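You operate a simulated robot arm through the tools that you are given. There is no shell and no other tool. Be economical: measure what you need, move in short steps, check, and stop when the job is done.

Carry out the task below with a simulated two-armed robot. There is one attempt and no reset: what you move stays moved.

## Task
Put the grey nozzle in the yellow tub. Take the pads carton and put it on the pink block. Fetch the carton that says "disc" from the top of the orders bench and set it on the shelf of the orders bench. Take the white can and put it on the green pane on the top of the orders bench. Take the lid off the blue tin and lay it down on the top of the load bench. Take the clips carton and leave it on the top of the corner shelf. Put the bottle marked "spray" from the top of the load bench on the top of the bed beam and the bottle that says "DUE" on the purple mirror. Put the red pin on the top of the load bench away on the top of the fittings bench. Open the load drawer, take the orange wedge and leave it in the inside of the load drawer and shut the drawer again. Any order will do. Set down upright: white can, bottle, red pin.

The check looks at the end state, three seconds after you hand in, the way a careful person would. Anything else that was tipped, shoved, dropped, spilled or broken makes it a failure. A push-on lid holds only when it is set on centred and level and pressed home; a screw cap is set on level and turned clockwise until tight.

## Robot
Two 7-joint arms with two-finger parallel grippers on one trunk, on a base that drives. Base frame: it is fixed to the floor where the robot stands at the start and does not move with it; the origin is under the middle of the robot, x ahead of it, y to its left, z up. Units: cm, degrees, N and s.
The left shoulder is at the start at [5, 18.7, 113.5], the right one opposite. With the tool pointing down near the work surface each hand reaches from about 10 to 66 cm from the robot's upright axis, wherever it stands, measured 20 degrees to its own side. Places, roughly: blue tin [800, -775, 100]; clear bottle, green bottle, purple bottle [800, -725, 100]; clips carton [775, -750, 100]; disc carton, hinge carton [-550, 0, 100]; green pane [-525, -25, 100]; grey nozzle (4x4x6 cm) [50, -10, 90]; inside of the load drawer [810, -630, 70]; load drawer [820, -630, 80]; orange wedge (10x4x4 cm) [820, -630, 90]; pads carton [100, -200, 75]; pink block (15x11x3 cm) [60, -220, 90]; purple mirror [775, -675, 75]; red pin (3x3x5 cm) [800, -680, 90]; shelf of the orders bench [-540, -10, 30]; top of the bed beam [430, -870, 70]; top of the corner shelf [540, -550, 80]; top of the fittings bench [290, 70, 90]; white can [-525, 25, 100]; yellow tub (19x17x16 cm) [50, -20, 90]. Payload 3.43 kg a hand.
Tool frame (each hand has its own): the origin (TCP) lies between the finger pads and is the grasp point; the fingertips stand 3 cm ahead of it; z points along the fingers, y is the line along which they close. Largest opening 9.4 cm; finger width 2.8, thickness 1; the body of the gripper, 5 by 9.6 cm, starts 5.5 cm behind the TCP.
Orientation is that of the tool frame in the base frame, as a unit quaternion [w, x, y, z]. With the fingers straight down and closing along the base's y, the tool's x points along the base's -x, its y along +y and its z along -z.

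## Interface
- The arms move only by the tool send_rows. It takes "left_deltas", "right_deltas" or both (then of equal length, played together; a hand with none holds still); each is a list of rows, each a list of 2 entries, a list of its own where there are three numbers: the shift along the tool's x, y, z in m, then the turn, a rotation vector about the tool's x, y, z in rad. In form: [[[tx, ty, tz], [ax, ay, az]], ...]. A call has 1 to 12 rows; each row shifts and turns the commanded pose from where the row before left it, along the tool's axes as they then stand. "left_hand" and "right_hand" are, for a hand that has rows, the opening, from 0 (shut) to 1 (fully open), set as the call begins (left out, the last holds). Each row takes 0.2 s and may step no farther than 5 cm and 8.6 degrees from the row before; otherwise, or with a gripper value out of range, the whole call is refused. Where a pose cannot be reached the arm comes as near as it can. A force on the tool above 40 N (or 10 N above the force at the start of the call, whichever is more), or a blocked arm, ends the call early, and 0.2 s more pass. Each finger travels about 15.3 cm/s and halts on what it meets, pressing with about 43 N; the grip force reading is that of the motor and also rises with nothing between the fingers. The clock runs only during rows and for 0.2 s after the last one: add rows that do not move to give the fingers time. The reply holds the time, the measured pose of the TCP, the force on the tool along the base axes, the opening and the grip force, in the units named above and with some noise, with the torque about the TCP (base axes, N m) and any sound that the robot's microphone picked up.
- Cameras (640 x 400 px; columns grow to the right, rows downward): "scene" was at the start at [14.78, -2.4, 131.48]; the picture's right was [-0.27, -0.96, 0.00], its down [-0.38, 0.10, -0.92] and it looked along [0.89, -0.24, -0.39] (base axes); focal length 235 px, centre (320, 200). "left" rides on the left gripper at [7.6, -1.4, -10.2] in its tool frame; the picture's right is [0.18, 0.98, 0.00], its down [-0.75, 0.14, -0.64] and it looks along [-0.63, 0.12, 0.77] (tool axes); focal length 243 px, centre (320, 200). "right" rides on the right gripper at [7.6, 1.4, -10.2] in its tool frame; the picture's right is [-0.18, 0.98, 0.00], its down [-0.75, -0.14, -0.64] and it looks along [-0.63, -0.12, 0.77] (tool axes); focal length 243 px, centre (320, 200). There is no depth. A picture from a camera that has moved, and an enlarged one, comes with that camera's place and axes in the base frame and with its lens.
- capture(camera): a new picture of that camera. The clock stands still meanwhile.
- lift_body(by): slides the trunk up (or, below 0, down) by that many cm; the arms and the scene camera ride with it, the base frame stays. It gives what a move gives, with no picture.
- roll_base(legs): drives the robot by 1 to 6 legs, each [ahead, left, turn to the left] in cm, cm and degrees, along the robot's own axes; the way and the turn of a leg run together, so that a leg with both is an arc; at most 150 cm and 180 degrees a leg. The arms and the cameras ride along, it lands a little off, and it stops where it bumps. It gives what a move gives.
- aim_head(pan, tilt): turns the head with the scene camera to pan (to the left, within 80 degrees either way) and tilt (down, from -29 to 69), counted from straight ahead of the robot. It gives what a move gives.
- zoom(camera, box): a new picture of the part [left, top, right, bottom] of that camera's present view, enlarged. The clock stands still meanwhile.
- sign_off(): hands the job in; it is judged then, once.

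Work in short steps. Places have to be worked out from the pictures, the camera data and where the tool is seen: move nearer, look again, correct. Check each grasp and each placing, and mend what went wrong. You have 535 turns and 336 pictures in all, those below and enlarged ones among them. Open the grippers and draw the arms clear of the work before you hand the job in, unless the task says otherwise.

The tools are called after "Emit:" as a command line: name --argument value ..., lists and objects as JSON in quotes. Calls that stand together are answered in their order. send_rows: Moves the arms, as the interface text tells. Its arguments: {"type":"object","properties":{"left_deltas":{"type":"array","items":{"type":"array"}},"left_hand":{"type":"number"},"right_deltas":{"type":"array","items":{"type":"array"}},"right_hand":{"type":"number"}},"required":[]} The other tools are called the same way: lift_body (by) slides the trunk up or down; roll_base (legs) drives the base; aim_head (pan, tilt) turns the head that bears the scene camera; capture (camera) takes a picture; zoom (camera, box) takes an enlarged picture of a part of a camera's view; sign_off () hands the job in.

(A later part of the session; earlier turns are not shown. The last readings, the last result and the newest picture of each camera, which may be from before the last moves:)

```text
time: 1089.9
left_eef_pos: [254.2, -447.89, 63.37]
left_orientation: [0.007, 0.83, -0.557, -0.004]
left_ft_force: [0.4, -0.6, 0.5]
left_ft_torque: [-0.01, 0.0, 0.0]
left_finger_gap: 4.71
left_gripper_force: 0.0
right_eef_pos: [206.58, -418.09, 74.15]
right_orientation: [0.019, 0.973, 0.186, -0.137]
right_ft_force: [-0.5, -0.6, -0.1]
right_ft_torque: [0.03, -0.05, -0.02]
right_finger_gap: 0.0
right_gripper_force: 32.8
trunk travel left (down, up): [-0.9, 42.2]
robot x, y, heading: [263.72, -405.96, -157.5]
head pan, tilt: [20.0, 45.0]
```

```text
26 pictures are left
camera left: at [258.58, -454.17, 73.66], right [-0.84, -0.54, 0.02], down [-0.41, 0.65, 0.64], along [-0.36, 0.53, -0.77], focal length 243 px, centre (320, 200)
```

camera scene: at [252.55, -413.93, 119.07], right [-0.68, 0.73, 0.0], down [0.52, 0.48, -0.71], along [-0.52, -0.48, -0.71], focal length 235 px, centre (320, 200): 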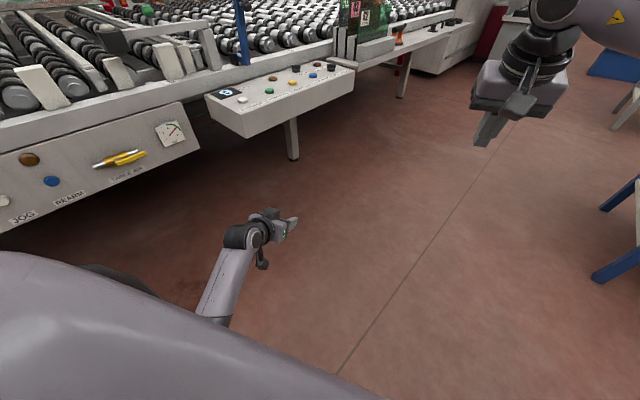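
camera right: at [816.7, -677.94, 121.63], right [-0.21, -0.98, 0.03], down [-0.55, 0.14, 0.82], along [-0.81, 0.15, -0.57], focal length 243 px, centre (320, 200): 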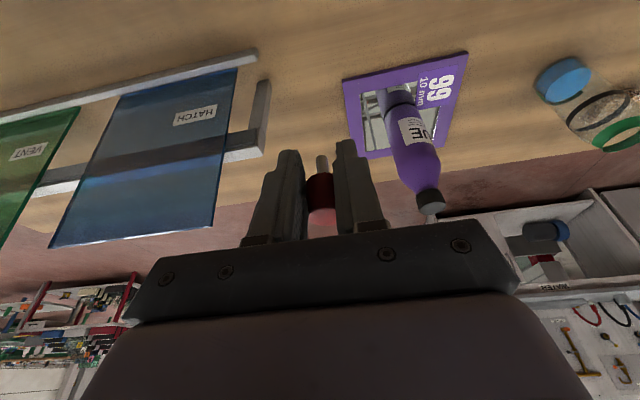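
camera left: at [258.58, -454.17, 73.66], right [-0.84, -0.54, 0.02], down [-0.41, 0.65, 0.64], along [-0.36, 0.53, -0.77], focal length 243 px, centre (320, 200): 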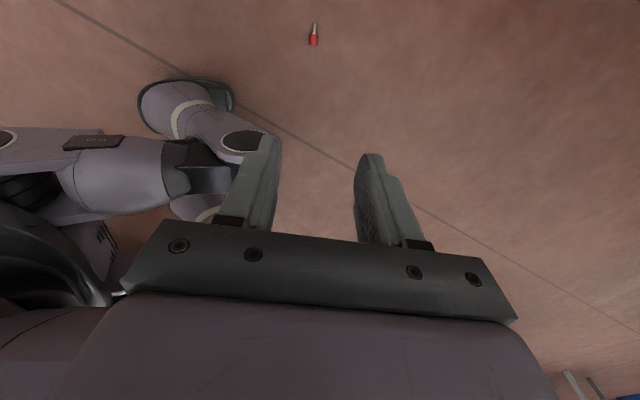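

The pin is right below and the base legs are clear. Descend.

Emit:
send_rows --left_deltas '[[[-0.002, -0.003, 0.045], [0, 0, 0]], [[0, 0, 0.045], [0, 0, 0]], [[0, 0, 0.045], [0, 0, 0]], [[0, 0, 0.045], [0, 0, 0]], [[0, 0, 0.045], [0, 0, 0]], [[0, 0, 0.045], [0, 0, 0]], [[0, 0, 0.045], [0, 0, 0]], [[0, 0, 0.045], [0, 0, 0]], [[0, 0, 0.045], [0, 0, 0]], [[0, 0, 0.045], [0, 0, 0]], [[0, 0, 0.03], [0, 0, 0]], [[0, 0, 0], [0, 0, 0]]]'

Emit:
capture --camera "left"

```text
time: 1092.5
left_eef_pos: [253.64, -447.86, 15.59]
left_orientation: [0.006, 0.831, -0.557, -0.005]
left_ft_force: [0.3, -0.5, 0.2]
left_ft_torque: [0.01, 0.0, 0.0]
left_finger_gap: 4.73
left_gripper_force: 0.2
right_eef_pos: [206.49, -418.2, 74.09]
right_orientation: [0.018, 0.973, 0.186, -0.138]
right_ft_force: [-0.2, 0.1, -0.1]
right_ft_torque: [-0.01, -0.02, -0.04]
right_finger_gap: 0.0
right_gripper_force: 33.0
trunk travel left (down, up): [-0.9, 42.2]
robot x, y, heading: [263.72, -406.26, -156.9]
head pan, tilt: [20.0, 45.0]
```

```text
25 pictures are left
camera left: at [258.04, -454.2, 25.8], right [-0.84, -0.54, 0.02], down [-0.41, 0.65, 0.64], along [-0.36, 0.53, -0.76], focal length 243 px, centre (320, 200)
```

left: 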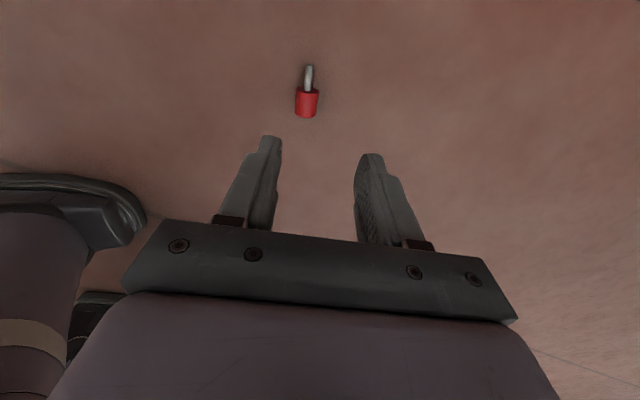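

Aligned within ~1 cm. Correct laterally and try the 20° lean here.

Emit:
send_rows --left_deltas '[[[-0.0067, -0.0115, 0.02], [0, 0, 0]], [[0, 0, 0], [0, 0.117, 0]], [[0, 0, 0], [0, 0.117, 0]], [[0, 0, 0], [0, 0.116, 0]], [[0, 0, 0], [0, 0, 0]]]'

Emit:
capture --camera "left"

```text
time: 1093.7
left_eef_pos: [254.43, -446.95, 13.37]
left_orientation: [0.104, 0.819, -0.547, 0.141]
left_ft_force: [-0.3, 0.0, -0.3]
left_ft_torque: [-0.02, -0.02, -0.02]
left_finger_gap: 4.71
left_gripper_force: 0.1
right_eef_pos: [206.55, -418.13, 74.12]
right_orientation: [0.018, 0.973, 0.185, -0.138]
right_ft_force: [-0.7, -0.1, 0.2]
right_ft_torque: [-0.01, 0.04, 0.03]
right_finger_gap: 0.0
right_gripper_force: 33.5
trunk travel left (down, up): [-0.9, 42.2]
robot x, y, heading: [264.16, -406.04, -157.1]
head pan, tilt: [20.0, 45.0]
```

```text
24 pictures are left
camera left: at [257.38, -449.5, 25.65], right [-0.84, -0.53, 0.08], down [-0.48, 0.81, 0.35], along [-0.25, 0.25, -0.94], focal length 243 px, centre (320, 200)
```

left: 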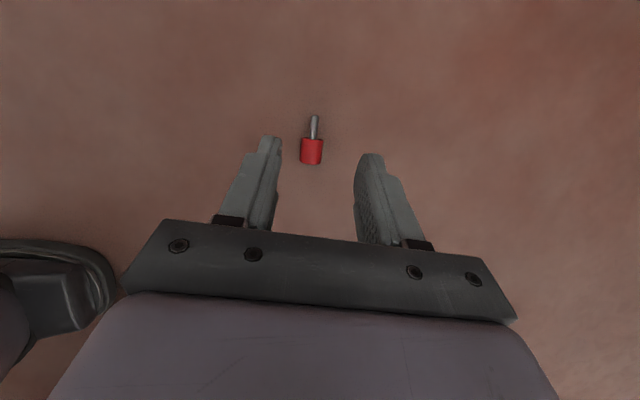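

The lean works here. Final descent to grip the head near the fingertips.

Emit:
send_rows --left_deltas '[[[-0.0135, -0.0007, 0.0295], [0, 0, 0]], [[-0.0135, -0.0007, 0.0295], [0, 0, 0]], [[-0.0131, -0.0006, 0.0285], [0, 0, 0]], [[0, 0, 0], [0, 0, 0]]]'

Emit:
capture --camera "left"

```text
time: 1094.9
left_eef_pos: [256.04, -452.8, 7.36]
left_orientation: [0.133, 0.819, -0.531, 0.174]
left_ft_force: [-0.6, 0.5, 0.3]
left_ft_torque: [-0.01, 0.0, 0.02]
left_finger_gap: 4.7
left_gripper_force: 0.0
left hand out of reach, approached as far as the arm can: row 3
right_eef_pos: [206.43, -418.09, 74.12]
right_orientation: [0.018, 0.973, 0.185, -0.137]
right_ft_force: [-0.3, -0.8, -0.6]
right_ft_torque: [-0.03, -0.01, 0.01]
right_finger_gap: 0.0
right_gripper_force: 33.3
trunk travel left (down, up): [-0.9, 42.2]
robot x, y, heading: [264.1, -406.38, -157.3]
head pan, tilt: [20.0, 45.0]
stopped in row 4 (left hand): the arm was blocked; the commanded pose is now the measured one
```

```text
23 pictures are left
camera left: at [258.84, -454.3, 19.8], right [-0.83, -0.55, 0.11], down [-0.5, 0.82, 0.27], along [-0.24, 0.16, -0.96], focal length 243 px, centre (320, 200)
```

left: 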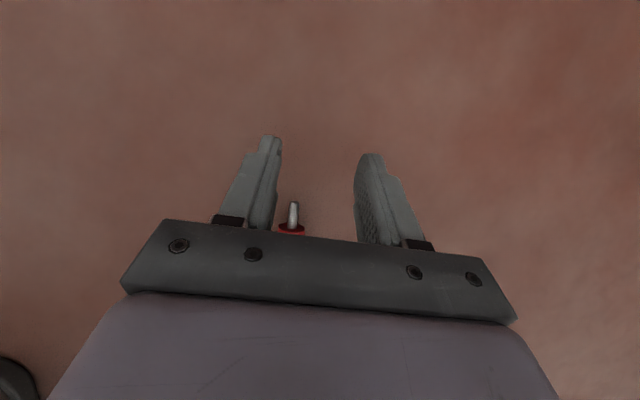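

The lean isn't reachable at the floor. Straighten again and pick it with the tool vertical; I'll re-grip on a bench.

Emit:
send_rows --left_deltas '[[[0, 0, -0.03], [0, 0, 0]], [[0, 0, -0.03], [0.007, -0.109, 0.007]], [[0, 0, -0.01], [0.007, -0.109, 0.007]], [[-0.02, 0, 0], [0.007, -0.109, 0.007]], [[-0.02, 0, 0], [0.007, -0.109, 0.007]], [[-0.02, -0.007, 0], [0, 0, 0]], [[0, 0, 0], [0, 0, 0]]]'

Emit:
capture --camera "left"

```text
time: 1096.5
left_eef_pos: [253.42, -444.14, 12.85]
left_orientation: [-0.002, 0.83, -0.557, 0.0]
left_ft_force: [-0.8, -0.6, -0.5]
left_ft_torque: [-0.01, 0.03, -0.02]
left_finger_gap: 4.69
left_gripper_force: 0.1
right_eef_pos: [206.58, -418.13, 74.19]
right_orientation: [0.018, 0.973, 0.185, -0.137]
right_ft_force: [0.2, 0.4, -0.6]
right_ft_torque: [-0.01, 0.02, -0.03]
right_finger_gap: 0.0
right_gripper_force: 32.9
trunk travel left (down, up): [-0.9, 42.2]
robot x, y, heading: [263.91, -406.02, -157.1]
head pan, tilt: [20.0, 45.0]
```

```text
22 pictures are left
camera left: at [257.66, -450.54, 23.07], right [-0.84, -0.54, 0.0], down [-0.42, 0.64, 0.64], along [-0.35, 0.54, -0.77], focal length 243 px, centre (320, 200)
```

left: 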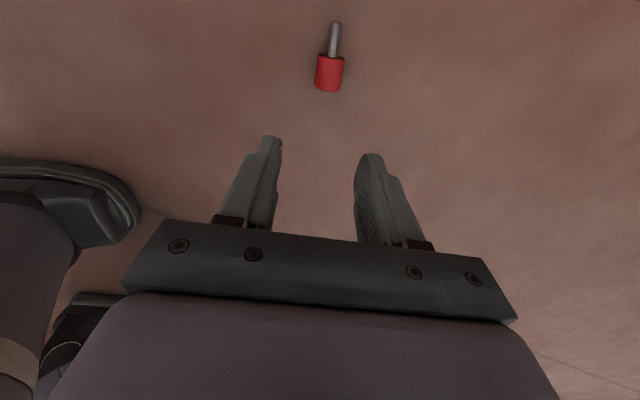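

Emit:
send_rows --left_deltas '[[[0.0142, 0.0005, 0.03], [0, 0, 0]], [[0.0142, 0.0004, 0.03], [0, 0, 0]], [[0, 0, 0.026], [0, 0, 0]], [[0, 0, 0], [0, 0, 0]]]'

Emit:
capture --camera "left"

```text
time: 1097.5
left_eef_pos: [254.66, -446.27, 5.59]
left_orientation: [-0.003, 0.831, -0.556, -0.002]
left_ft_force: [0.3, 0.1, 0.1]
left_ft_torque: [0.02, 0.02, 0.04]
left_finger_gap: 4.71
left_gripper_force: 0.0
left hand out of reach, approached as far as the arm can: row 3
right_eef_pos: [206.55, -418.16, 73.99]
right_orientation: [0.019, 0.973, 0.185, -0.138]
right_ft_force: [0.3, -0.2, 0.9]
right_ft_torque: [0.02, 0.04, 0.0]
right_finger_gap: 0.02
right_gripper_force: 33.1
trunk travel left (down, up): [-0.9, 42.2]
robot x, y, heading: [263.52, -405.91, -157.2]
head pan, tilt: [20.0, 45.0]
```

```text
21 pictures are left
camera left: at [259.03, -452.74, 15.87], right [-0.84, -0.54, 0.0], down [-0.42, 0.64, 0.64], along [-0.35, 0.54, -0.77], focal length 243 px, centre (320, 200)
```

left: 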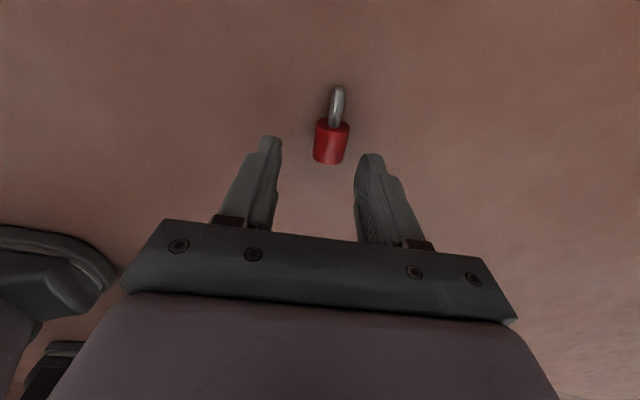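

1.5 cm short of the floor. Raise slightly, nudge the base 5 cm toward the pin and use the last trunk travel.

Emit:
send_rows --left_deltas '[[[0, 0, -0.04], [0, 0, 0]], [[-0.025, 0, 0], [0, 0, 0]], [[-0.025, 0, 0], [0, 0, 0]], [[0, 0, 0], [0, 0, 0]]]'

Emit:
roll_base --legs '[[2, 5, 0]]'

Emit:
lift_body --by -0.8

Emit:
capture --camera "left"

```text
time: 1098.5
left_eef_pos: [253.14, -441.94, 9.68]
left_orientation: [-0.001, 0.831, -0.557, 0.003]
left_ft_force: [4.0, -14.0, 3.3]
left_ft_torque: [1.61, 0.37, -0.67]
left_finger_gap: 4.71
left_gripper_force: 0.1
right_eef_pos: [206.52, -417.94, 74.11]
right_orientation: [0.019, 0.973, 0.186, -0.137]
right_ft_force: [0.0, -0.7, 0.7]
right_ft_torque: [0.0, 0.0, -0.06]
right_finger_gap: 0.01
right_gripper_force: 33.2
trunk travel left (down, up): [-0.9, 42.2]
robot x, y, heading: [264.01, -405.89, -157.3]
head pan, tilt: [20.0, 45.0]
```

```text
time: 1099.5
left_eef_pos: [253.12, -447.24, 9.39]
left_orientation: [0.0, 0.83, -0.557, 0.002]
left_ft_force: [3.0, -22.7, -5.8]
left_ft_torque: [2.2, 0.48, -0.93]
left_finger_gap: 4.72
left_gripper_force: 0.1
right_eef_pos: [206.58, -423.35, 74.06]
right_orientation: [0.018, 0.973, 0.183, -0.137]
right_ft_force: [-0.1, 1.1, -0.4]
right_ft_torque: [0.01, 0.01, 0.01]
right_finger_gap: 0.0
right_gripper_force: 32.9
trunk travel left (down, up): [-0.9, 42.2]
robot x, y, heading: [263.83, -411.49, -157.2]
head pan, tilt: [20.0, 45.0]
```

```text
time: 1100.0
left_eef_pos: [253.11, -447.17, 8.62]
left_orientation: [0.0, 0.83, -0.557, 0.001]
left_ft_force: [-1.1, -2.4, -1.7]
left_ft_torque: [0.24, -0.06, -0.06]
left_finger_gap: 4.73
left_gripper_force: 0.0
right_eef_pos: [206.63, -423.35, 73.3]
right_orientation: [0.017, 0.973, 0.184, -0.137]
right_ft_force: [-0.7, 0.6, -1.0]
right_ft_torque: [0.0, 0.02, 0.03]
right_finger_gap: 0.0
right_gripper_force: 33.2
trunk travel left (down, up): [-0.1, 43.0]
robot x, y, heading: [264.2, -411.27, -157.3]
head pan, tilt: [20.0, 45.0]
```

```text
20 pictures are left
camera left: at [257.37, -453.64, 19.0], right [-0.84, -0.54, 0.0], down [-0.42, 0.64, 0.64], along [-0.35, 0.54, -0.77], focal length 243 px, centre (320, 200)
```

left: 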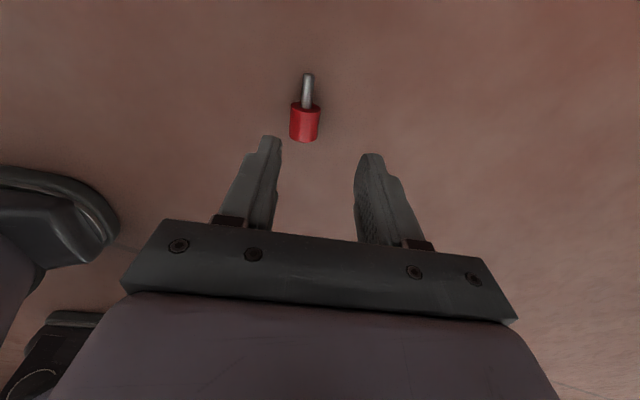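

Emit:
send_rows --left_deltas '[[[0.001, -0.0126, 0.015], [0, 0, 0]], [[0, 0, 0.016], [0, 0, 0]], [[0, 0, 0.015], [0, 0, 0]], [[0, 0, 0], [0, 0, 0]]]'

Emit:
capture --camera "left"

```text
time: 1101.2
left_eef_pos: [256.41, -451.4, 4.34]
left_orientation: [0.016, 0.833, -0.552, 0.03]
left_ft_force: [-0.4, 0.0, 0.2]
left_ft_torque: [-0.03, -0.02, 0.02]
left_finger_gap: 4.7
left_gripper_force: 0.0
right_eef_pos: [206.61, -423.38, 73.1]
right_orientation: [0.019, 0.973, 0.184, -0.138]
right_ft_force: [0.2, -0.2, -0.4]
right_ft_torque: [0.0, 0.02, 0.02]
right_finger_gap: 0.01
right_gripper_force: 33.1
trunk travel left (down, up): [-0.1, 43.0]
robot x, y, heading: [264.08, -411.75, -157.6]
head pan, tilt: [20.0, 45.0]
stopped in row 4 (left hand): the arm was blocked; the commanded pose is now the measured one
```

```text
19 pictures are left
camera left: at [260.44, -457.14, 15.15], right [-0.83, -0.55, 0.01], down [-0.44, 0.68, 0.59], along [-0.33, 0.49, -0.81], focal length 243 px, centre (320, 200)
```

left: 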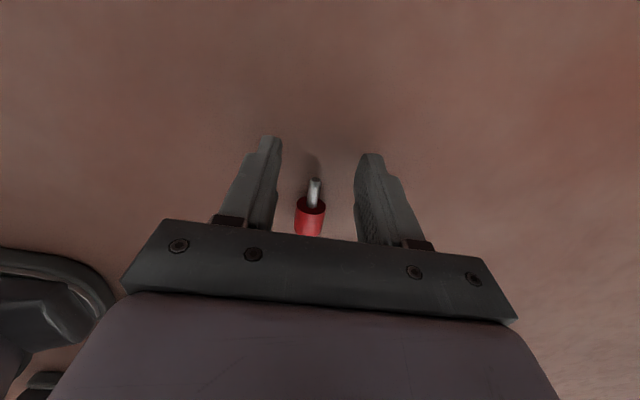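

The wrist meets the base leg when it's that close; at left ≈ 33.6 it reached z = 4.3. Raise, shift the base right 5 cm, and try there.

Emit:
send_rows --left_deltas '[[[0, 0, -0.04], [-0.03, -0.03, 0]], [[0, 0, -0.01], [-0.01, -0.01, 0]], [[0, 0, 0], [0, 0, 0]]]'

Emit:
roll_base --legs '[[0, -5, 0.3]]'

Emit:
capture --camera "left"

```text
time: 1102.0
left_eef_pos: [256.25, -450.86, 9.43]
left_orientation: [0.021, 0.833, -0.553, 0.0]
left_ft_force: [0.1, 0.2, 0.0]
left_ft_torque: [-0.01, -0.01, -0.01]
left_finger_gap: 4.7
left_gripper_force: 0.0
right_eef_pos: [206.68, -423.47, 73.23]
right_orientation: [0.018, 0.973, 0.185, -0.137]
right_ft_force: [0.4, 0.2, 0.1]
right_ft_torque: [0.04, 0.01, -0.03]
right_finger_gap: 0.01
right_gripper_force: 32.7
trunk travel left (down, up): [-0.1, 43.0]
robot x, y, heading: [263.95, -411.91, -157.2]
head pan, tilt: [20.0, 45.0]
```

```text
time: 1103.0
left_eef_pos: [254.56, -446.32, 9.31]
left_orientation: [0.022, 0.834, -0.551, 0.001]
left_ft_force: [-0.3, -0.2, -0.6]
left_ft_torque: [0.01, 0.01, 0.0]
left_finger_gap: 4.71
left_gripper_force: 0.1
right_eef_pos: [204.84, -419.28, 73.27]
right_orientation: [0.018, 0.972, 0.188, -0.137]
right_ft_force: [0.5, 0.1, 0.4]
right_ft_torque: [-0.03, 0.0, -0.02]
right_finger_gap: 0.03
right_gripper_force: 32.7
trunk travel left (down, up): [-0.1, 43.0]
robot x, y, heading: [261.98, -406.7, -156.6]
head pan, tilt: [20.0, 45.0]
```

```text
18 pictures are left
camera left: at [259.17, -452.27, 19.77], right [-0.83, -0.56, 0.04], down [-0.41, 0.66, 0.63], along [-0.37, 0.51, -0.78], focal length 243 px, centre (320, 200)
```

left: 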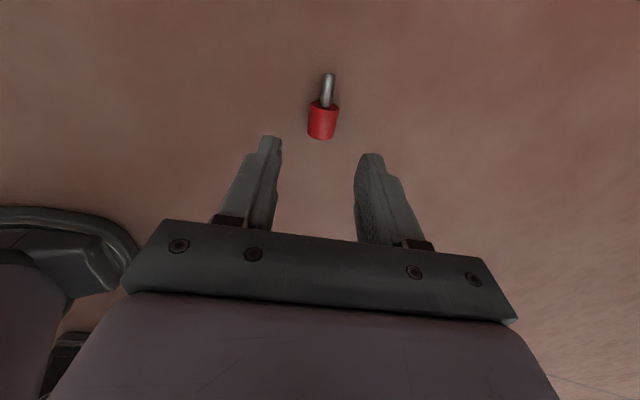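

Aligned. Go straight down to z ≈ 4 and grip.

Emit:
send_rows --left_deltas '[[[0.004, 0, 0.02], [0, 0, 0]], [[0, 0, 0.02], [0, 0, 0]], [[0, 0, 0.014], [0, 0, 0]], [[0, 0, 0], [0, 0, 0]]]'

Emit:
send_rows --left_deltas '[[[0, 0, 0], [0, 0, 0]], [[0, 0, 0], [0, 0, 0]], [[0, 0, 0], [0, 0, 0]]]' --left_hand 0

```text
time: 1104.0
left_eef_pos: [255.35, -447.9, 4.06]
left_orientation: [0.027, 0.836, -0.548, 0.009]
left_ft_force: [-0.2, -0.2, -0.5]
left_ft_torque: [0.02, -0.01, -0.01]
left_finger_gap: 4.71
left_gripper_force: 0.1
left hand out of reach, approached as far as the arm can: row 3
right_eef_pos: [204.81, -419.21, 73.39]
right_orientation: [0.019, 0.973, 0.187, -0.137]
right_ft_force: [0.0, -0.2, 0.2]
right_ft_torque: [0.01, 0.0, -0.01]
right_finger_gap: 0.0
right_gripper_force: 33.0
trunk travel left (down, up): [-0.1, 43.0]
robot x, y, heading: [262.06, -407.15, -157.0]
head pan, tilt: [20.0, 45.0]
```

```text
time: 1104.8
left_eef_pos: [255.11, -447.82, 4.23]
left_orientation: [0.027, 0.836, -0.548, 0.008]
left_ft_force: [0.2, 0.6, -0.2]
left_ft_torque: [0.0, 0.0, 0.0]
left_finger_gap: 1.85
left_gripper_force: 43.1
right_eef_pos: [204.9, -419.19, 73.34]
right_orientation: [0.019, 0.973, 0.187, -0.137]
right_ft_force: [-0.7, 0.6, 0.2]
right_ft_torque: [0.0, 0.01, 0.01]
right_finger_gap: 0.0
right_gripper_force: 33.4
trunk travel left (down, up): [-0.1, 43.0]
robot x, y, heading: [262.13, -407.32, -156.9]
head pan, tilt: [20.0, 45.0]
```

Something 1.85 cm wide is gripped – the pin. Lift slowly and check.

Emit:
lift_body --by 12

Emit:
capture --camera "left"

```text
time: 1106.2
left_eef_pos: [254.58, -446.56, 16.01]
left_orientation: [0.021, 0.835, -0.55, 0.001]
left_ft_force: [-0.6, -0.4, 1.3]
left_ft_torque: [-0.01, 0.0, 0.05]
left_finger_gap: 1.84
left_gripper_force: 42.8
right_eef_pos: [204.82, -419.41, 85.35]
right_orientation: [0.018, 0.973, 0.187, -0.137]
right_ft_force: [0.0, -0.4, -0.2]
right_ft_torque: [-0.02, 0.01, 0.0]
right_finger_gap: 0.0
right_gripper_force: 32.8
trunk travel left (down, up): [-12.1, 31.0]
robot x, y, heading: [262.0, -406.94, -156.7]
head pan, tilt: [20.0, 45.0]
```

```text
17 pictures are left
camera left: at [259.28, -452.55, 26.36], right [-0.83, -0.56, 0.04], down [-0.41, 0.66, 0.63], along [-0.37, 0.51, -0.78], focal length 243 px, centre (320, 200)
```

left: 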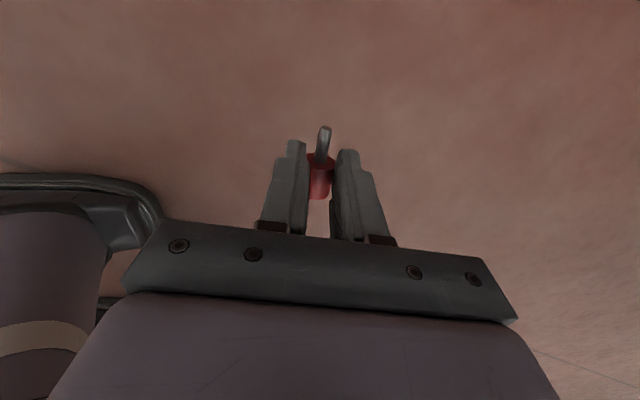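

The pin is held, but only near the fingertips. I'll raise it gently, then go to bench A's near east edge to re-grip it deeper; turns in small steps.

Emit:
lift_body --by 28

Emit:
send_rows --left_deltas '[[[0, 0, -0.02], [0, 0, 0]], [[0, 0, -0.03], [0, 0, 0]], [[0, 0, -0.03], [0, 0, 0]], [[0, 0, -0.03], [0, 0, 0]], [[0, 0, -0.03], [0, 0, 0]], [[0, 0, -0.03], [0, 0, 0]], [[0, 0, -0.03], [0, 0, 0]], [[0, 0, -0.03], [0, 0, 0]], [[0, 0, -0.03], [0, 0, 0]], [[0, 0, -0.03], [0, 0, 0]], [[0, 0, -0.03], [0, 0, 0]], [[0, 0, -0.03], [0, 0, 0]]]'

Emit:
send_rows --left_deltas '[[[0, 0, -0.03], [0, 0, 0]], [[0, 0, -0.03], [0, 0, 0]], [[0, 0, -0.03], [0, 0, 0]], [[0, 0, -0.03], [0, 0, 0]], [[0, 0, -0.03], [0, 0, 0]], [[0, 0, -0.03], [0, 0, 0]]]'

```text
time: 1109.1
left_eef_pos: [254.7, -446.62, 44.03]
left_orientation: [0.021, 0.835, -0.55, 0.001]
left_ft_force: [0.3, 0.7, -0.5]
left_ft_torque: [0.03, 0.0, -0.01]
left_finger_gap: 1.95
left_gripper_force: 43.2
right_eef_pos: [204.77, -419.2, 113.3]
right_orientation: [0.019, 0.973, 0.187, -0.137]
right_ft_force: [0.7, 0.0, -0.7]
right_ft_torque: [0.04, 0.01, 0.01]
right_finger_gap: 0.0
right_gripper_force: 33.4
trunk travel left (down, up): [-40.1, 3.0]
robot x, y, heading: [262.19, -406.92, -156.8]
head pan, tilt: [20.0, 45.0]
```

```text
time: 1111.7
left_eef_pos: [255.32, -445.33, 78.95]
left_orientation: [0.022, 0.834, -0.551, 0.0]
left_ft_force: [-0.1, -0.1, -0.3]
left_ft_torque: [0.03, -0.02, -0.03]
left_finger_gap: 1.94
left_gripper_force: 43.2
right_eef_pos: [204.77, -419.13, 113.24]
right_orientation: [0.019, 0.973, 0.187, -0.137]
right_ft_force: [0.1, -0.3, 0.5]
right_ft_torque: [-0.03, 0.01, 0.0]
right_finger_gap: 0.01
right_gripper_force: 33.2
trunk travel left (down, up): [-40.1, 3.0]
robot x, y, heading: [262.07, -407.16, -157.1]
head pan, tilt: [20.0, 45.0]
```

```text
time: 1113.1
left_eef_pos: [252.48, -448.51, 94.44]
left_orientation: [0.021, 0.834, -0.551, 0.001]
left_ft_force: [-0.3, 1.1, -0.7]
left_ft_torque: [-0.02, -0.01, -0.01]
left_finger_gap: 1.95
left_gripper_force: 43.2
left hand out of reach, approached as far as the arm can: row 3, 4, 5, 6
right_eef_pos: [204.72, -419.23, 113.21]
right_orientation: [0.019, 0.972, 0.187, -0.138]
right_ft_force: [-0.1, 0.8, 0.0]
right_ft_torque: [-0.05, -0.02, 0.01]
right_finger_gap: 0.02
right_gripper_force: 32.5
trunk travel left (down, up): [-40.1, 3.0]
robot x, y, heading: [262.32, -406.57, -157.0]
head pan, tilt: [20.0, 45.0]
```

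Grip looks fine (1.95). Unroll the left hand gently, then turn in small steps to face west and drive to bench A.

Emit:
send_rows --left_deltas '[[[0, 0, 0], [0, 0, -0.1428]], [[0, 0, 0], [0, 0, -0.1428]], [[0, 0, 0], [0, 0, -0.1428]], [[0, 0, 0], [0, 0, -0.1428]], [[0, 0, 0], [0, 0, -0.1428]], [[0, 0, 0], [0, 0, -0.1428]], [[0, 0, 0], [0, 0, -0.1428]], [[0, 0, 0], [0, 0, -0.1428]], [[0, 0, 0], [0, 0, -0.1428]], [[0, 0, 0], [0, 0, -0.1428]], [[0, 0, 0], [0, 0, -0.1428]]]'

Emit:
roll_base --legs '[[0, 0, -6], [0, 0, -6], [0, 0, -6], [0, 0, -5]]'

Emit:
roll_base --legs '[[40, 0, 0], [40, 0, 0], [25, 0, 0]]'

```text
time: 1115.5
left_eef_pos: [252.37, -448.38, 94.3]
left_orientation: [0.015, 0.979, 0.201, -0.014]
left_ft_force: [-0.7, 0.3, 0.4]
left_ft_torque: [0.0, 0.01, 0.01]
left_finger_gap: 1.95
left_gripper_force: 43.4
right_eef_pos: [204.8, -419.3, 113.37]
right_orientation: [0.018, 0.973, 0.187, -0.137]
right_ft_force: [0.1, 0.2, -0.1]
right_ft_torque: [0.01, 0.0, -0.01]
right_finger_gap: 0.0
right_gripper_force: 33.0
trunk travel left (down, up): [-40.1, 3.0]
robot x, y, heading: [261.92, -407.09, -157.0]
head pan, tilt: [20.0, 45.0]
```

```text
time: 1118.0
left_eef_pos: [236.87, -441.27, 94.45]
left_orientation: [0.012, 1.0, 0.0, -0.018]
left_ft_force: [-0.1, 0.9, -0.5]
left_ft_torque: [0.01, -0.05, 0.01]
left_finger_gap: 1.98
left_gripper_force: 43.3
right_eef_pos: [204.56, -395.74, 113.42]
right_orientation: [-0.009, 0.99, -0.01, -0.139]
right_ft_force: [-1.5, 0.3, -0.5]
right_ft_torque: [0.02, -0.04, 0.0]
right_finger_gap: 0.0
right_gripper_force: 33.0
trunk travel left (down, up): [-40.1, 3.0]
robot x, y, heading: [262.16, -406.57, -180.0]
head pan, tilt: [20.0, 45.0]
```

```text
time: 1124.0
left_eef_pos: [132.46, -440.4, 94.33]
left_orientation: [0.012, 1.0, -0.005, -0.017]
left_ft_force: [-0.8, -0.3, 0.0]
left_ft_torque: [0.0, -0.03, 0.0]
left_finger_gap: 1.95
left_gripper_force: 43.0
right_eef_pos: [100.64, -394.4, 113.28]
right_orientation: [-0.01, 0.99, -0.018, -0.137]
right_ft_force: [-0.6, -0.8, -0.2]
right_ft_torque: [0.02, -0.03, 0.01]
right_finger_gap: 0.0
right_gripper_force: 33.3
trunk travel left (down, up): [-40.1, 3.0]
robot x, y, heading: [157.7, -406.31, 179.3]
head pan, tilt: [20.0, 45.0]
```

Still held. Slide north along bench A's east side to y ≈ -262 in moderate steps.

Emit:
roll_base --legs '[[0, -50, 0.5], [0, -50, 0], [0, -45, 0]]'

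Emit:
aim_head --pan 10 --tilt 45

Emit:
capture --camera "scene"

```text
time: 1131.7
left_eef_pos: [132.44, -296.73, 94.42]
left_orientation: [0.012, 1.0, 0.001, -0.017]
left_ft_force: [-0.1, 0.6, -0.7]
left_ft_torque: [-0.03, -0.03, 0.02]
left_finger_gap: 1.95
left_gripper_force: 43.1
right_eef_pos: [100.11, -251.36, 113.33]
right_orientation: [-0.01, 0.99, -0.01, -0.138]
right_ft_force: [0.9, 0.6, 0.4]
right_ft_torque: [-0.02, 0.03, 0.01]
right_finger_gap: 0.02
right_gripper_force: 33.3
trunk travel left (down, up): [-40.1, 3.0]
robot x, y, heading: [157.45, -262.84, -179.7]
head pan, tilt: [20.0, 45.0]
```

```text
time: 1132.4
left_eef_pos: [132.49, -296.86, 94.37]
left_orientation: [0.012, 1.0, 0.002, -0.017]
left_ft_force: [-0.2, 0.4, -0.7]
left_ft_torque: [0.01, -0.01, -0.02]
left_finger_gap: 1.97
left_gripper_force: 42.6
right_eef_pos: [99.94, -251.41, 113.31]
right_orientation: [-0.009, 0.99, -0.01, -0.138]
right_ft_force: [0.1, 0.2, 0.1]
right_ft_torque: [0.03, 0.01, 0.03]
right_finger_gap: 0.0
right_gripper_force: 33.3
trunk travel left (down, up): [-40.1, 3.0]
robot x, y, heading: [156.97, -262.5, -179.8]
head pan, tilt: [10.0, 45.0]
```

```text
16 pictures are left
camera scene: at [143.69, -263.9, 133.27], right [-0.18, 0.98, 0.0], down [0.7, 0.13, -0.71], along [-0.7, -0.13, -0.71], focal length 235 px, centre (320, 200)
```

scene: 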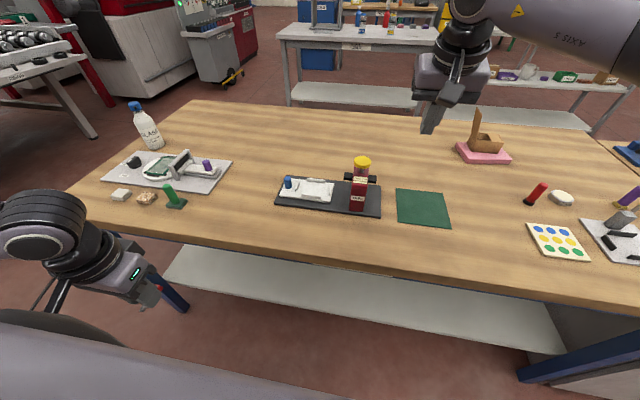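

Free spot near the edge at ≈ (105, -296). Move in: base ahead 12, left hand forward 15, and lower toward the surface.

Emit:
roll_base --legs '[[12, 0, -0.2]]'

Emit:
send_rows --left_deltas '[[[-0.03, 0, 0], [0, 0, 0]], [[-0.03, 0, 0], [0, 0, 0]], [[-0.03, 0, 0], [0, 0, 0]], [[-0.03, 0, 0], [0, 0, 0]], [[-0.025, 0, 0], [0, 0, 0]], [[0, 0, 0.02], [0, 0, 0]], [[0, 0, 0.02], [0, 0, 0]], [[0, 0, 0.014], [0, 0, 0]], [[0, 0, 0], [0, 0, 0]]]'

Emit:
capture --camera "left"

```text
time: 1133.7
left_eef_pos: [120.27, -296.83, 94.47]
left_orientation: [0.012, 1.0, 0.002, -0.018]
left_ft_force: [-0.5, -0.3, -0.5]
left_ft_torque: [-0.02, 0.0, -0.04]
left_finger_gap: 1.95
left_gripper_force: 42.5
right_eef_pos: [88.01, -251.29, 113.29]
right_orientation: [-0.009, 0.991, -0.01, -0.137]
right_ft_force: [-0.1, 0.5, -0.6]
right_ft_torque: [0.01, -0.01, 0.03]
right_finger_gap: 0.0
right_gripper_force: 33.0
trunk travel left (down, up): [-40.1, 3.0]
robot x, y, heading: [145.18, -262.4, -179.8]
head pan, tilt: [10.0, 45.0]
```

```text
time: 1135.7
left_eef_pos: [105.96, -296.98, 89.43]
left_orientation: [0.012, 1.0, 0.001, -0.016]
left_ft_force: [-0.2, 0.0, -0.7]
left_ft_torque: [-0.01, 0.01, 0.01]
left_finger_gap: 1.94
left_gripper_force: 43.1
right_eef_pos: [87.98, -251.27, 113.35]
right_orientation: [-0.009, 0.99, -0.011, -0.138]
right_ft_force: [-0.1, -0.8, 0.5]
right_ft_torque: [0.05, 0.02, -0.06]
right_finger_gap: 0.0
right_gripper_force: 33.0
trunk travel left (down, up): [-40.1, 3.0]
robot x, y, heading: [145.75, -262.44, -179.9]
head pan, tilt: [10.0, 45.0]
```

```text
15 pictures are left
camera left: at [113.96, -295.13, 99.34], right [0.19, -0.98, 0.02], down [-0.73, -0.13, 0.67], along [-0.66, -0.14, -0.74], focal length 243 px, centre (320, 200)
```

left: 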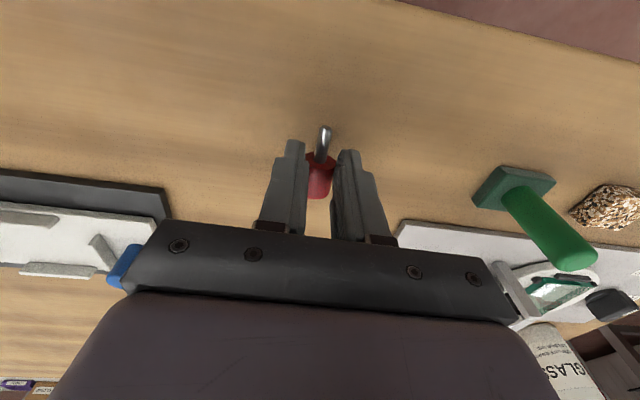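

Lower in small steps until the pin touches the bench, then release it lying down.

Emit:
send_rows --left_deltas '[[[0, 0, 0.005], [0, 0, 0]], [[0, 0, 0.003], [0, 0, 0]], [[0, 0, 0], [0, 0, 0]]]'

Emit:
send_rows --left_deltas '[[[0, 0, 0.003], [0, 0, 0]], [[0, 0, 0], [0, 0, 0]]]'

Emit:
send_rows --left_deltas '[[[0, 0, 0.003], [0, 0, 0]], [[0, 0, 0], [0, 0, 0]]]'

```text
time: 1136.5
left_eef_pos: [105.8, -297.0, 88.51]
left_orientation: [0.012, 1.0, 0.001, -0.017]
left_ft_force: [0.7, -0.2, -1.0]
left_ft_torque: [-0.01, -0.02, -0.04]
left_finger_gap: 1.92
left_gripper_force: 43.1
right_eef_pos: [88.0, -251.39, 113.32]
right_orientation: [-0.009, 0.99, -0.011, -0.138]
right_ft_force: [0.2, 0.6, 0.3]
right_ft_torque: [-0.01, 0.01, 0.01]
right_finger_gap: 0.0
right_gripper_force: 33.6
trunk travel left (down, up): [-40.1, 3.0]
robot x, y, heading: [145.4, -262.7, -179.8]
head pan, tilt: [10.0, 45.0]
```

```text
time: 1137.1
left_eef_pos: [105.78, -296.94, 88.32]
left_orientation: [0.013, 1.0, 0.001, -0.016]
left_ft_force: [1.2, 0.0, 0.4]
left_ft_torque: [-0.02, -0.01, 0.0]
left_finger_gap: 1.96
left_gripper_force: 43.1
right_eef_pos: [88.07, -251.24, 113.35]
right_orientation: [-0.008, 0.99, -0.01, -0.138]
right_ft_force: [0.7, -0.5, 0.6]
right_ft_torque: [-0.01, -0.03, 0.0]
right_finger_gap: 0.0
right_gripper_force: 32.9
trunk travel left (down, up): [-40.1, 3.0]
robot x, y, heading: [145.48, -262.67, -179.8]
head pan, tilt: [10.0, 45.0]
```

```text
time: 1137.7
left_eef_pos: [105.77, -296.91, 88.23]
left_orientation: [0.013, 1.0, 0.001, -0.018]
left_ft_force: [1.8, 0.7, 7.4]
left_ft_torque: [0.04, 0.0, -0.02]
left_finger_gap: 1.95
left_gripper_force: 42.8
right_eef_pos: [88.15, -251.23, 113.34]
right_orientation: [-0.009, 0.99, -0.01, -0.138]
right_ft_force: [0.2, 0.8, 1.0]
right_ft_torque: [0.03, 0.01, -0.01]
right_finger_gap: 0.01
right_gripper_force: 33.4
trunk travel left (down, up): [-40.1, 3.0]
robot x, y, heading: [145.54, -262.63, -180.0]
head pan, tilt: [10.0, 45.0]
```

Contact. Open slightly (keeping the fingers as a fence), lean the tool 15° and re-grip deeper.

Emit:
send_rows --left_deltas '[[[0, 0, 0], [0, 0, 0]], [[0, 0, 0], [0, 0, 0]], [[0, 0, -0.002], [0, 0.13, 0]], [[0, 0, 0], [0, 0.13, 0]], [[-0.0089, 0, 0.003], [0, 0, 0]], [[0, 0, 0], [0, 0, 0]]]' --left_hand 0.33

Emit:
capture --camera "left"

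```text
time: 1139.1
left_eef_pos: [104.8, -296.95, 87.83]
left_orientation: [0.012, 0.993, 0.003, 0.113]
left_ft_force: [-0.5, 0.1, -0.4]
left_ft_torque: [0.0, -0.01, -0.02]
left_finger_gap: 3.1
left_gripper_force: 0.0
right_eef_pos: [88.08, -251.38, 113.18]
right_orientation: [-0.009, 0.99, -0.011, -0.138]
right_ft_force: [-0.5, 0.1, 1.2]
right_ft_torque: [-0.01, -0.02, -0.01]
right_finger_gap: 0.03
right_gripper_force: 32.7
trunk travel left (down, up): [-40.1, 3.0]
robot x, y, heading: [145.22, -262.36, -179.9]
head pan, tilt: [10.0, 45.0]
```

```text
14 pictures are left
camera left: at [110.02, -295.09, 99.43], right [0.18, -0.98, 0.07], down [-0.88, -0.13, 0.46], along [-0.44, -0.14, -0.89], focal length 243 px, centre (320, 200)
```

left: 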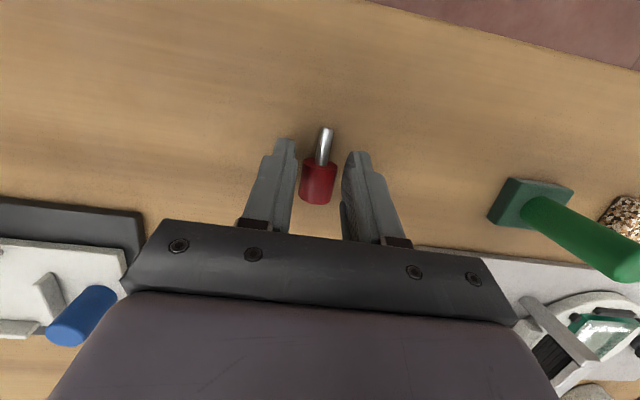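

The pin lies properly between the pads now. Close, lift, and begin rotating it upright.

Emit:
send_rows --left_deltas '[[[-0.0005, 0, 0.002], [0, 0, 0]], [[0, 0, 0], [0, 0, 0]]]'

Emit:
send_rows --left_deltas '[[[0, 0, 0], [0, 0, 0]], [[0, 0, 0], [0, 0, 0]], [[0, 0, 0], [0, 0, 0]], [[0.004, 0, -0.015], [0, 0, 0]], [[0.008, 0, -0.03], [0, 0, 0]], [[0.008, 0, -0.03], [0, 0, 0]], [[0.008, 0, -0.03], [0, 0, 0]], [[0.008, 0, -0.03], [0, 0, 0]], [[0, 0, 0], [0, 0, 0]]]' --left_hand 0

```text
time: 1139.7
left_eef_pos: [104.94, -297.0, 87.59]
left_orientation: [0.012, 0.994, 0.003, 0.112]
left_ft_force: [0.3, 0.1, 0.8]
left_ft_torque: [-0.02, -0.03, -0.03]
left_finger_gap: 3.09
left_gripper_force: 0.1
right_eef_pos: [88.06, -251.28, 113.36]
right_orientation: [-0.008, 0.99, -0.011, -0.138]
right_ft_force: [1.3, -0.7, 0.4]
right_ft_torque: [0.03, 0.0, -0.02]
right_finger_gap: 0.0
right_gripper_force: 33.3
trunk travel left (down, up): [-40.1, 3.0]
robot x, y, heading: [145.49, -262.69, -179.8]
head pan, tilt: [10.0, 45.0]
```

```text
time: 1141.7
left_eef_pos: [105.25, -296.99, 101.58]
left_orientation: [0.011, 0.994, 0.002, 0.113]
left_ft_force: [0.5, -0.8, 0.1]
left_ft_torque: [-0.01, 0.0, -0.03]
left_finger_gap: 1.94
left_gripper_force: 42.7
right_eef_pos: [87.96, -251.27, 113.36]
right_orientation: [-0.009, 0.99, -0.011, -0.138]
right_ft_force: [-0.2, 0.3, 0.4]
right_ft_torque: [-0.01, 0.0, -0.01]
right_finger_gap: 0.01
right_gripper_force: 33.0
trunk travel left (down, up): [-40.1, 3.0]
robot x, y, heading: [145.44, -262.51, -179.7]
head pan, tilt: [10.0, 45.0]
```

Deep grip (1.94). Now drive toward the fittings bench's south end: back off, slide north, then turn right in small steps to face north.

Emit:
roll_base --legs '[[-14, 0, 0], [0, -60, 0], [0, -60, 0], [0, -60, 0], [0, -12, 0]]'

Emit:
roll_base --legs '[[0, 0, -10], [0, 0, -10], [0, 0, -10], [0, 0, -10], [0, 0, -10]]'

Emit:
roll_base --legs '[[0, 0, -10], [0, 0, -10], [0, 0, -10], [0, 0, -10]]'

```text
time: 1152.8
left_eef_pos: [119.77, -104.74, 101.58]
left_orientation: [0.012, 0.994, -0.002, 0.113]
left_ft_force: [0.2, 1.1, -0.9]
left_ft_torque: [0.02, 0.03, 0.0]
left_finger_gap: 1.93
left_gripper_force: 42.9
right_eef_pos: [102.9, -58.85, 113.35]
right_orientation: [-0.01, 0.99, -0.014, -0.138]
right_ft_force: [-1.0, 0.9, 0.0]
right_ft_torque: [-0.03, 0.01, 0.06]
right_finger_gap: 0.0
right_gripper_force: 33.0
trunk travel left (down, up): [-40.1, 3.0]
robot x, y, heading: [160.15, -70.8, 179.6]
head pan, tilt: [10.0, 45.0]
```

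```text
time: 1156.7
left_eef_pos: [108.11, -61.77, 101.57]
left_orientation: [0.06, 0.9, -0.42, 0.097]
left_ft_force: [-0.6, -0.5, 0.0]
left_ft_torque: [0.02, -0.01, -0.01]
left_finger_gap: 1.92
left_gripper_force: 43.8
right_eef_pos: [132.21, -19.37, 113.46]
right_orientation: [-0.067, 0.892, -0.43, -0.12]
right_ft_force: [-0.1, 0.6, -0.6]
right_ft_torque: [0.0, 0.05, 0.02]
right_finger_gap: 0.01
right_gripper_force: 33.0
trunk travel left (down, up): [-40.1, 3.0]
robot x, y, heading: [160.11, -70.72, 129.9]
head pan, tilt: [10.0, 45.0]
```

```text
time: 1159.8
left_eef_pos: [126.24, -30.34, 101.5]
left_orientation: [-0.09, -0.702, 0.703, -0.071]
left_ft_force: [0.2, 0.1, -0.6]
left_ft_torque: [0.01, -0.02, 0.03]
left_finger_gap: 1.98
left_gripper_force: 43.2
right_eef_pos: [171.93, -13.3, 113.35]
right_orientation: [0.105, -0.69, 0.71, 0.091]
right_ft_force: [-0.4, 0.7, -1.5]
right_ft_torque: [0.0, 0.01, 0.0]
right_finger_gap: 0.01
right_gripper_force: 33.4
trunk travel left (down, up): [-40.1, 3.0]
robot x, y, heading: [160.51, -70.58, 89.5]
head pan, tilt: [10.0, 45.0]
```

Pin still held. Slide east to x ≈ 300 and look at the bench end.

Emit:
roll_base --legs '[[0, -50, 0], [0, -50, 0], [0, -40, 0]]'

Emit:
aim_head --pan 0 --tilt 42

Emit:
capture --camera "scene"

```text
time: 1167.5
left_eef_pos: [268.66, -32.04, 101.54]
left_orientation: [-0.09, -0.7, 0.705, -0.07]
left_ft_force: [1.0, -0.2, 0.9]
left_ft_torque: [0.02, 0.0, 0.04]
left_finger_gap: 1.95
left_gripper_force: 42.7
right_eef_pos: [314.6, -15.37, 113.43]
right_orientation: [0.106, -0.688, 0.713, 0.091]
right_ft_force: [-1.1, -0.6, -0.2]
right_ft_torque: [0.01, 0.03, 0.02]
right_finger_gap: 0.0
right_gripper_force: 33.1
trunk travel left (down, up): [-40.1, 3.0]
robot x, y, heading: [302.85, -72.49, 89.3]
head pan, tilt: [10.0, 45.0]
```

```text
time: 1168.2
left_eef_pos: [268.57, -32.05, 101.56]
left_orientation: [-0.089, -0.7, 0.705, -0.072]
left_ft_force: [-0.7, -0.5, -0.4]
left_ft_torque: [-0.04, -0.01, -0.03]
left_finger_gap: 1.94
left_gripper_force: 42.4
right_eef_pos: [314.49, -15.53, 113.33]
right_orientation: [0.105, -0.688, 0.713, 0.09]
right_ft_force: [0.4, 0.5, 0.9]
right_ft_torque: [0.01, -0.05, 0.0]
right_finger_gap: 0.0
right_gripper_force: 32.7
trunk travel left (down, up): [-40.1, 3.0]
robot x, y, heading: [302.69, -72.64, 89.4]
head pan, tilt: [0.0, 42.0]
```

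```text
13 pictures are left
camera scene: at [302.73, -58.44, 133.7], right [1.0, -0.01, 0.0], down [-0.01, -0.67, -0.74], along [0.01, 0.74, -0.67], focal length 235 px, centre (320, 200)
```

scene: 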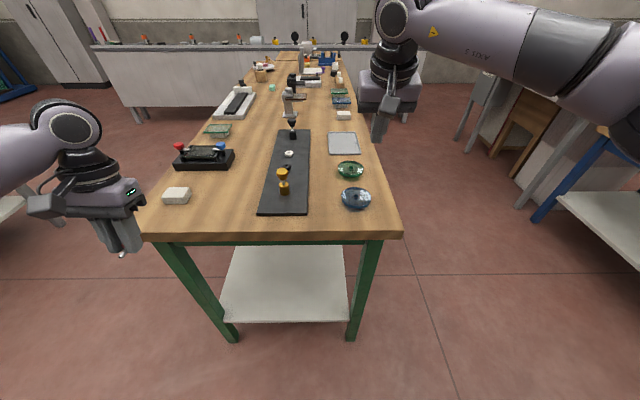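

The bench end has a free spot at ≈ (278.5, -12) between the sponge and the black mat. Rotate the left hand forward 90° so the pin stands head-up.

Emit:
send_rows --left_deltas '[[[0, 0, 0], [0, -0.1428, 0]], [[0, 0, 0], [0, -0.1428, 0]], [[0, 0, 0], [0, -0.1428, 0]], [[0, 0, 0], [0, -0.1428, 0]], [[0, 0, 0], [0, -0.1428, 0]], [[0, 0, 0], [0, -0.1428, 0]], [[0, 0, 0], [0, -0.1428, 0]], [[0, 0, 0], [0, -0.1428, 0]], [[0, 0, 0], [0, -0.1428, 0]], [[0, 0, 0], [0, -0.1428, 0]], [[0, 0, 0], [0, -0.1428, 0]]]'

Emit:
zoom --camera "scene" --box '[40, 140, 300, 320]'

```text
time: 1170.6
left_eef_pos: [268.78, -32.05, 101.42]
left_orientation: [0.437, -0.545, 0.563, 0.443]
left_ft_force: [0.5, 0.2, -0.3]
left_ft_torque: [0.01, 0.04, 0.0]
left_finger_gap: 1.93
left_gripper_force: 43.1
right_eef_pos: [314.62, -15.46, 113.34]
right_orientation: [0.105, -0.688, 0.713, 0.09]
right_ft_force: [0.1, 0.6, 0.3]
right_ft_torque: [0.03, -0.02, 0.01]
right_finger_gap: 0.0
right_gripper_force: 32.8
trunk travel left (down, up): [-40.1, 3.0]
robot x, y, heading: [302.46, -72.86, 89.2]
head pan, tilt: [0.0, 42.0]
```

```text
2.22 times, centred on (170, 230) of scene
camera zoom: at [302.72, -58.43, 133.71], right [1.0, -0.01, 0.0], down [-0.01, -0.67, -0.74], along [0.01, 0.74, -0.67], focal length 523 px, centre (653, 133)
```

zoom: 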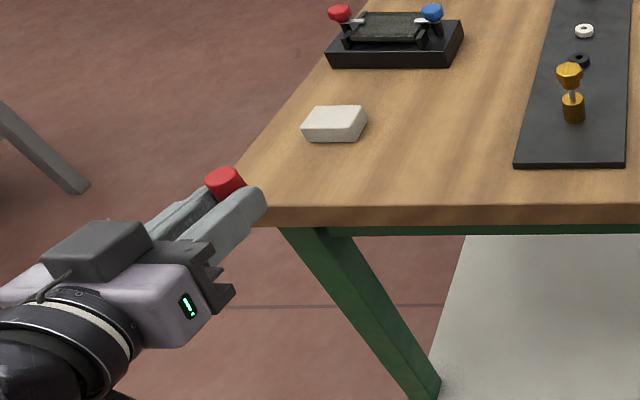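

The pin stands head-up in the fingers. Move base so it is above the target spot, with a tiny roll correction.

Emit:
send_rows --left_deltas '[[[0, 0, 0], [0, 0, -0.0226]], [[0, 0, 0], [0, 0, 0]]]'

Emit:
roll_base --legs '[[0, -9.7, 0], [17.5, 0, 0]]'

Emit:
zoom --camera "scene" --box '[100, 140, 340, 310]'

```text
time: 1171.2
left_eef_pos: [268.68, -32.01, 101.46]
left_orientation: [0.442, -0.55, 0.556, 0.439]
left_ft_force: [-1.3, 0.5, 0.0]
left_ft_torque: [0.0, 0.01, 0.01]
left_finger_gap: 1.92
left_gripper_force: 42.4
right_eef_pos: [314.5, -15.4, 113.35]
right_orientation: [0.105, -0.688, 0.713, 0.091]
right_ft_force: [0.5, -0.4, 0.0]
right_ft_torque: [0.01, 0.01, -0.01]
right_finger_gap: 0.0
right_gripper_force: 32.7
trunk travel left (down, up): [-40.1, 3.0]
robot x, y, heading: [302.85, -72.81, 89.3]
head pan, tilt: [0.0, 42.0]
```

```text
time: 1173.5
left_eef_pos: [278.93, -14.24, 101.43]
left_orientation: [0.441, -0.551, 0.556, 0.439]
left_ft_force: [-0.1, 0.3, -1.0]
left_ft_torque: [0.01, -0.03, -0.03]
left_finger_gap: 1.95
left_gripper_force: 42.9
right_eef_pos: [324.75, 2.43, 113.32]
right_orientation: [0.105, -0.688, 0.713, 0.09]
right_ft_force: [1.4, -0.3, 0.2]
right_ft_torque: [-0.03, 0.01, 0.03]
right_finger_gap: 0.01
right_gripper_force: 33.0
trunk travel left (down, up): [-40.1, 3.0]
robot x, y, heading: [312.37, -54.81, 89.2]
head pan, tilt: [0.0, 42.0]
```

```text
2.35 times, centred on (220, 225) of scene
camera zoom: at [312.89, -40.63, 133.69], right [1.0, -0.01, 0.0], down [-0.01, -0.67, -0.74], along [0.01, 0.74, -0.67], focal length 554 px, centre (555, 141)
```

zoom: 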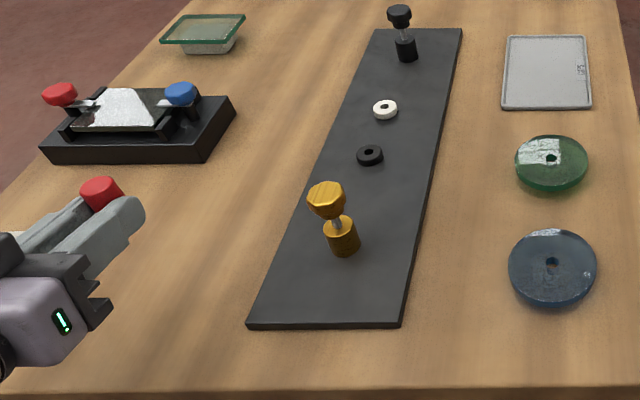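

Good. Lower: first 6 cm, then small steps until contact.

Emit:
send_rows --left_deltas '[[[0.0195, 0, 0.0046], [0, 0, 0]], [[0.0195, 0, 0.0046], [0, 0, 0]], [[0.0195, 0, 0.0046], [0, 0, 0]], [[0, 0, 0], [0, 0, 0]]]'

Emit:
zoom --camera "scene" --box '[80, 180, 240, 310]'

```text
time: 1174.5
left_eef_pos: [278.93, -14.16, 95.44]
left_orientation: [0.441, -0.551, 0.556, 0.439]
left_ft_force: [0.2, 0.1, 0.4]
left_ft_torque: [0.01, 0.01, -0.03]
left_finger_gap: 1.95
left_gripper_force: 43.3
right_eef_pos: [324.66, 2.25, 113.29]
right_orientation: [0.105, -0.688, 0.713, 0.091]
right_ft_force: [-0.6, 0.0, 0.3]
right_ft_torque: [0.01, 0.01, 0.03]
right_finger_gap: 0.0
right_gripper_force: 33.3
trunk travel left (down, up): [-40.1, 3.0]
robot x, y, heading: [312.6, -54.95, 89.0]
head pan, tilt: [0.0, 42.0]
```

```text
3.08 times, centred on (160, 245) of scene
camera zoom: at [312.9, -40.71, 133.71], right [1.0, -0.01, 0.0], down [-0.01, -0.67, -0.74], along [0.01, 0.74, -0.67], focal length 724 px, centre (812, 62)
```

zoom: 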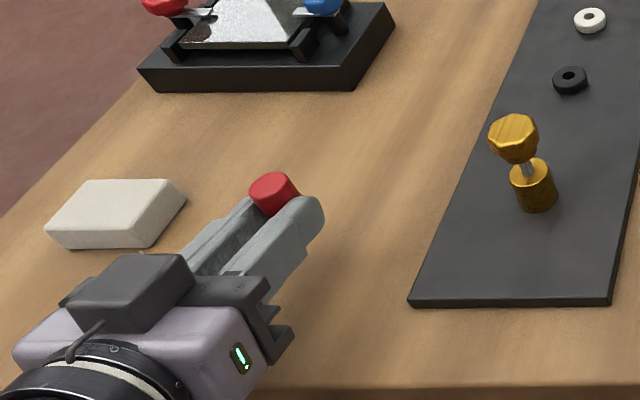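

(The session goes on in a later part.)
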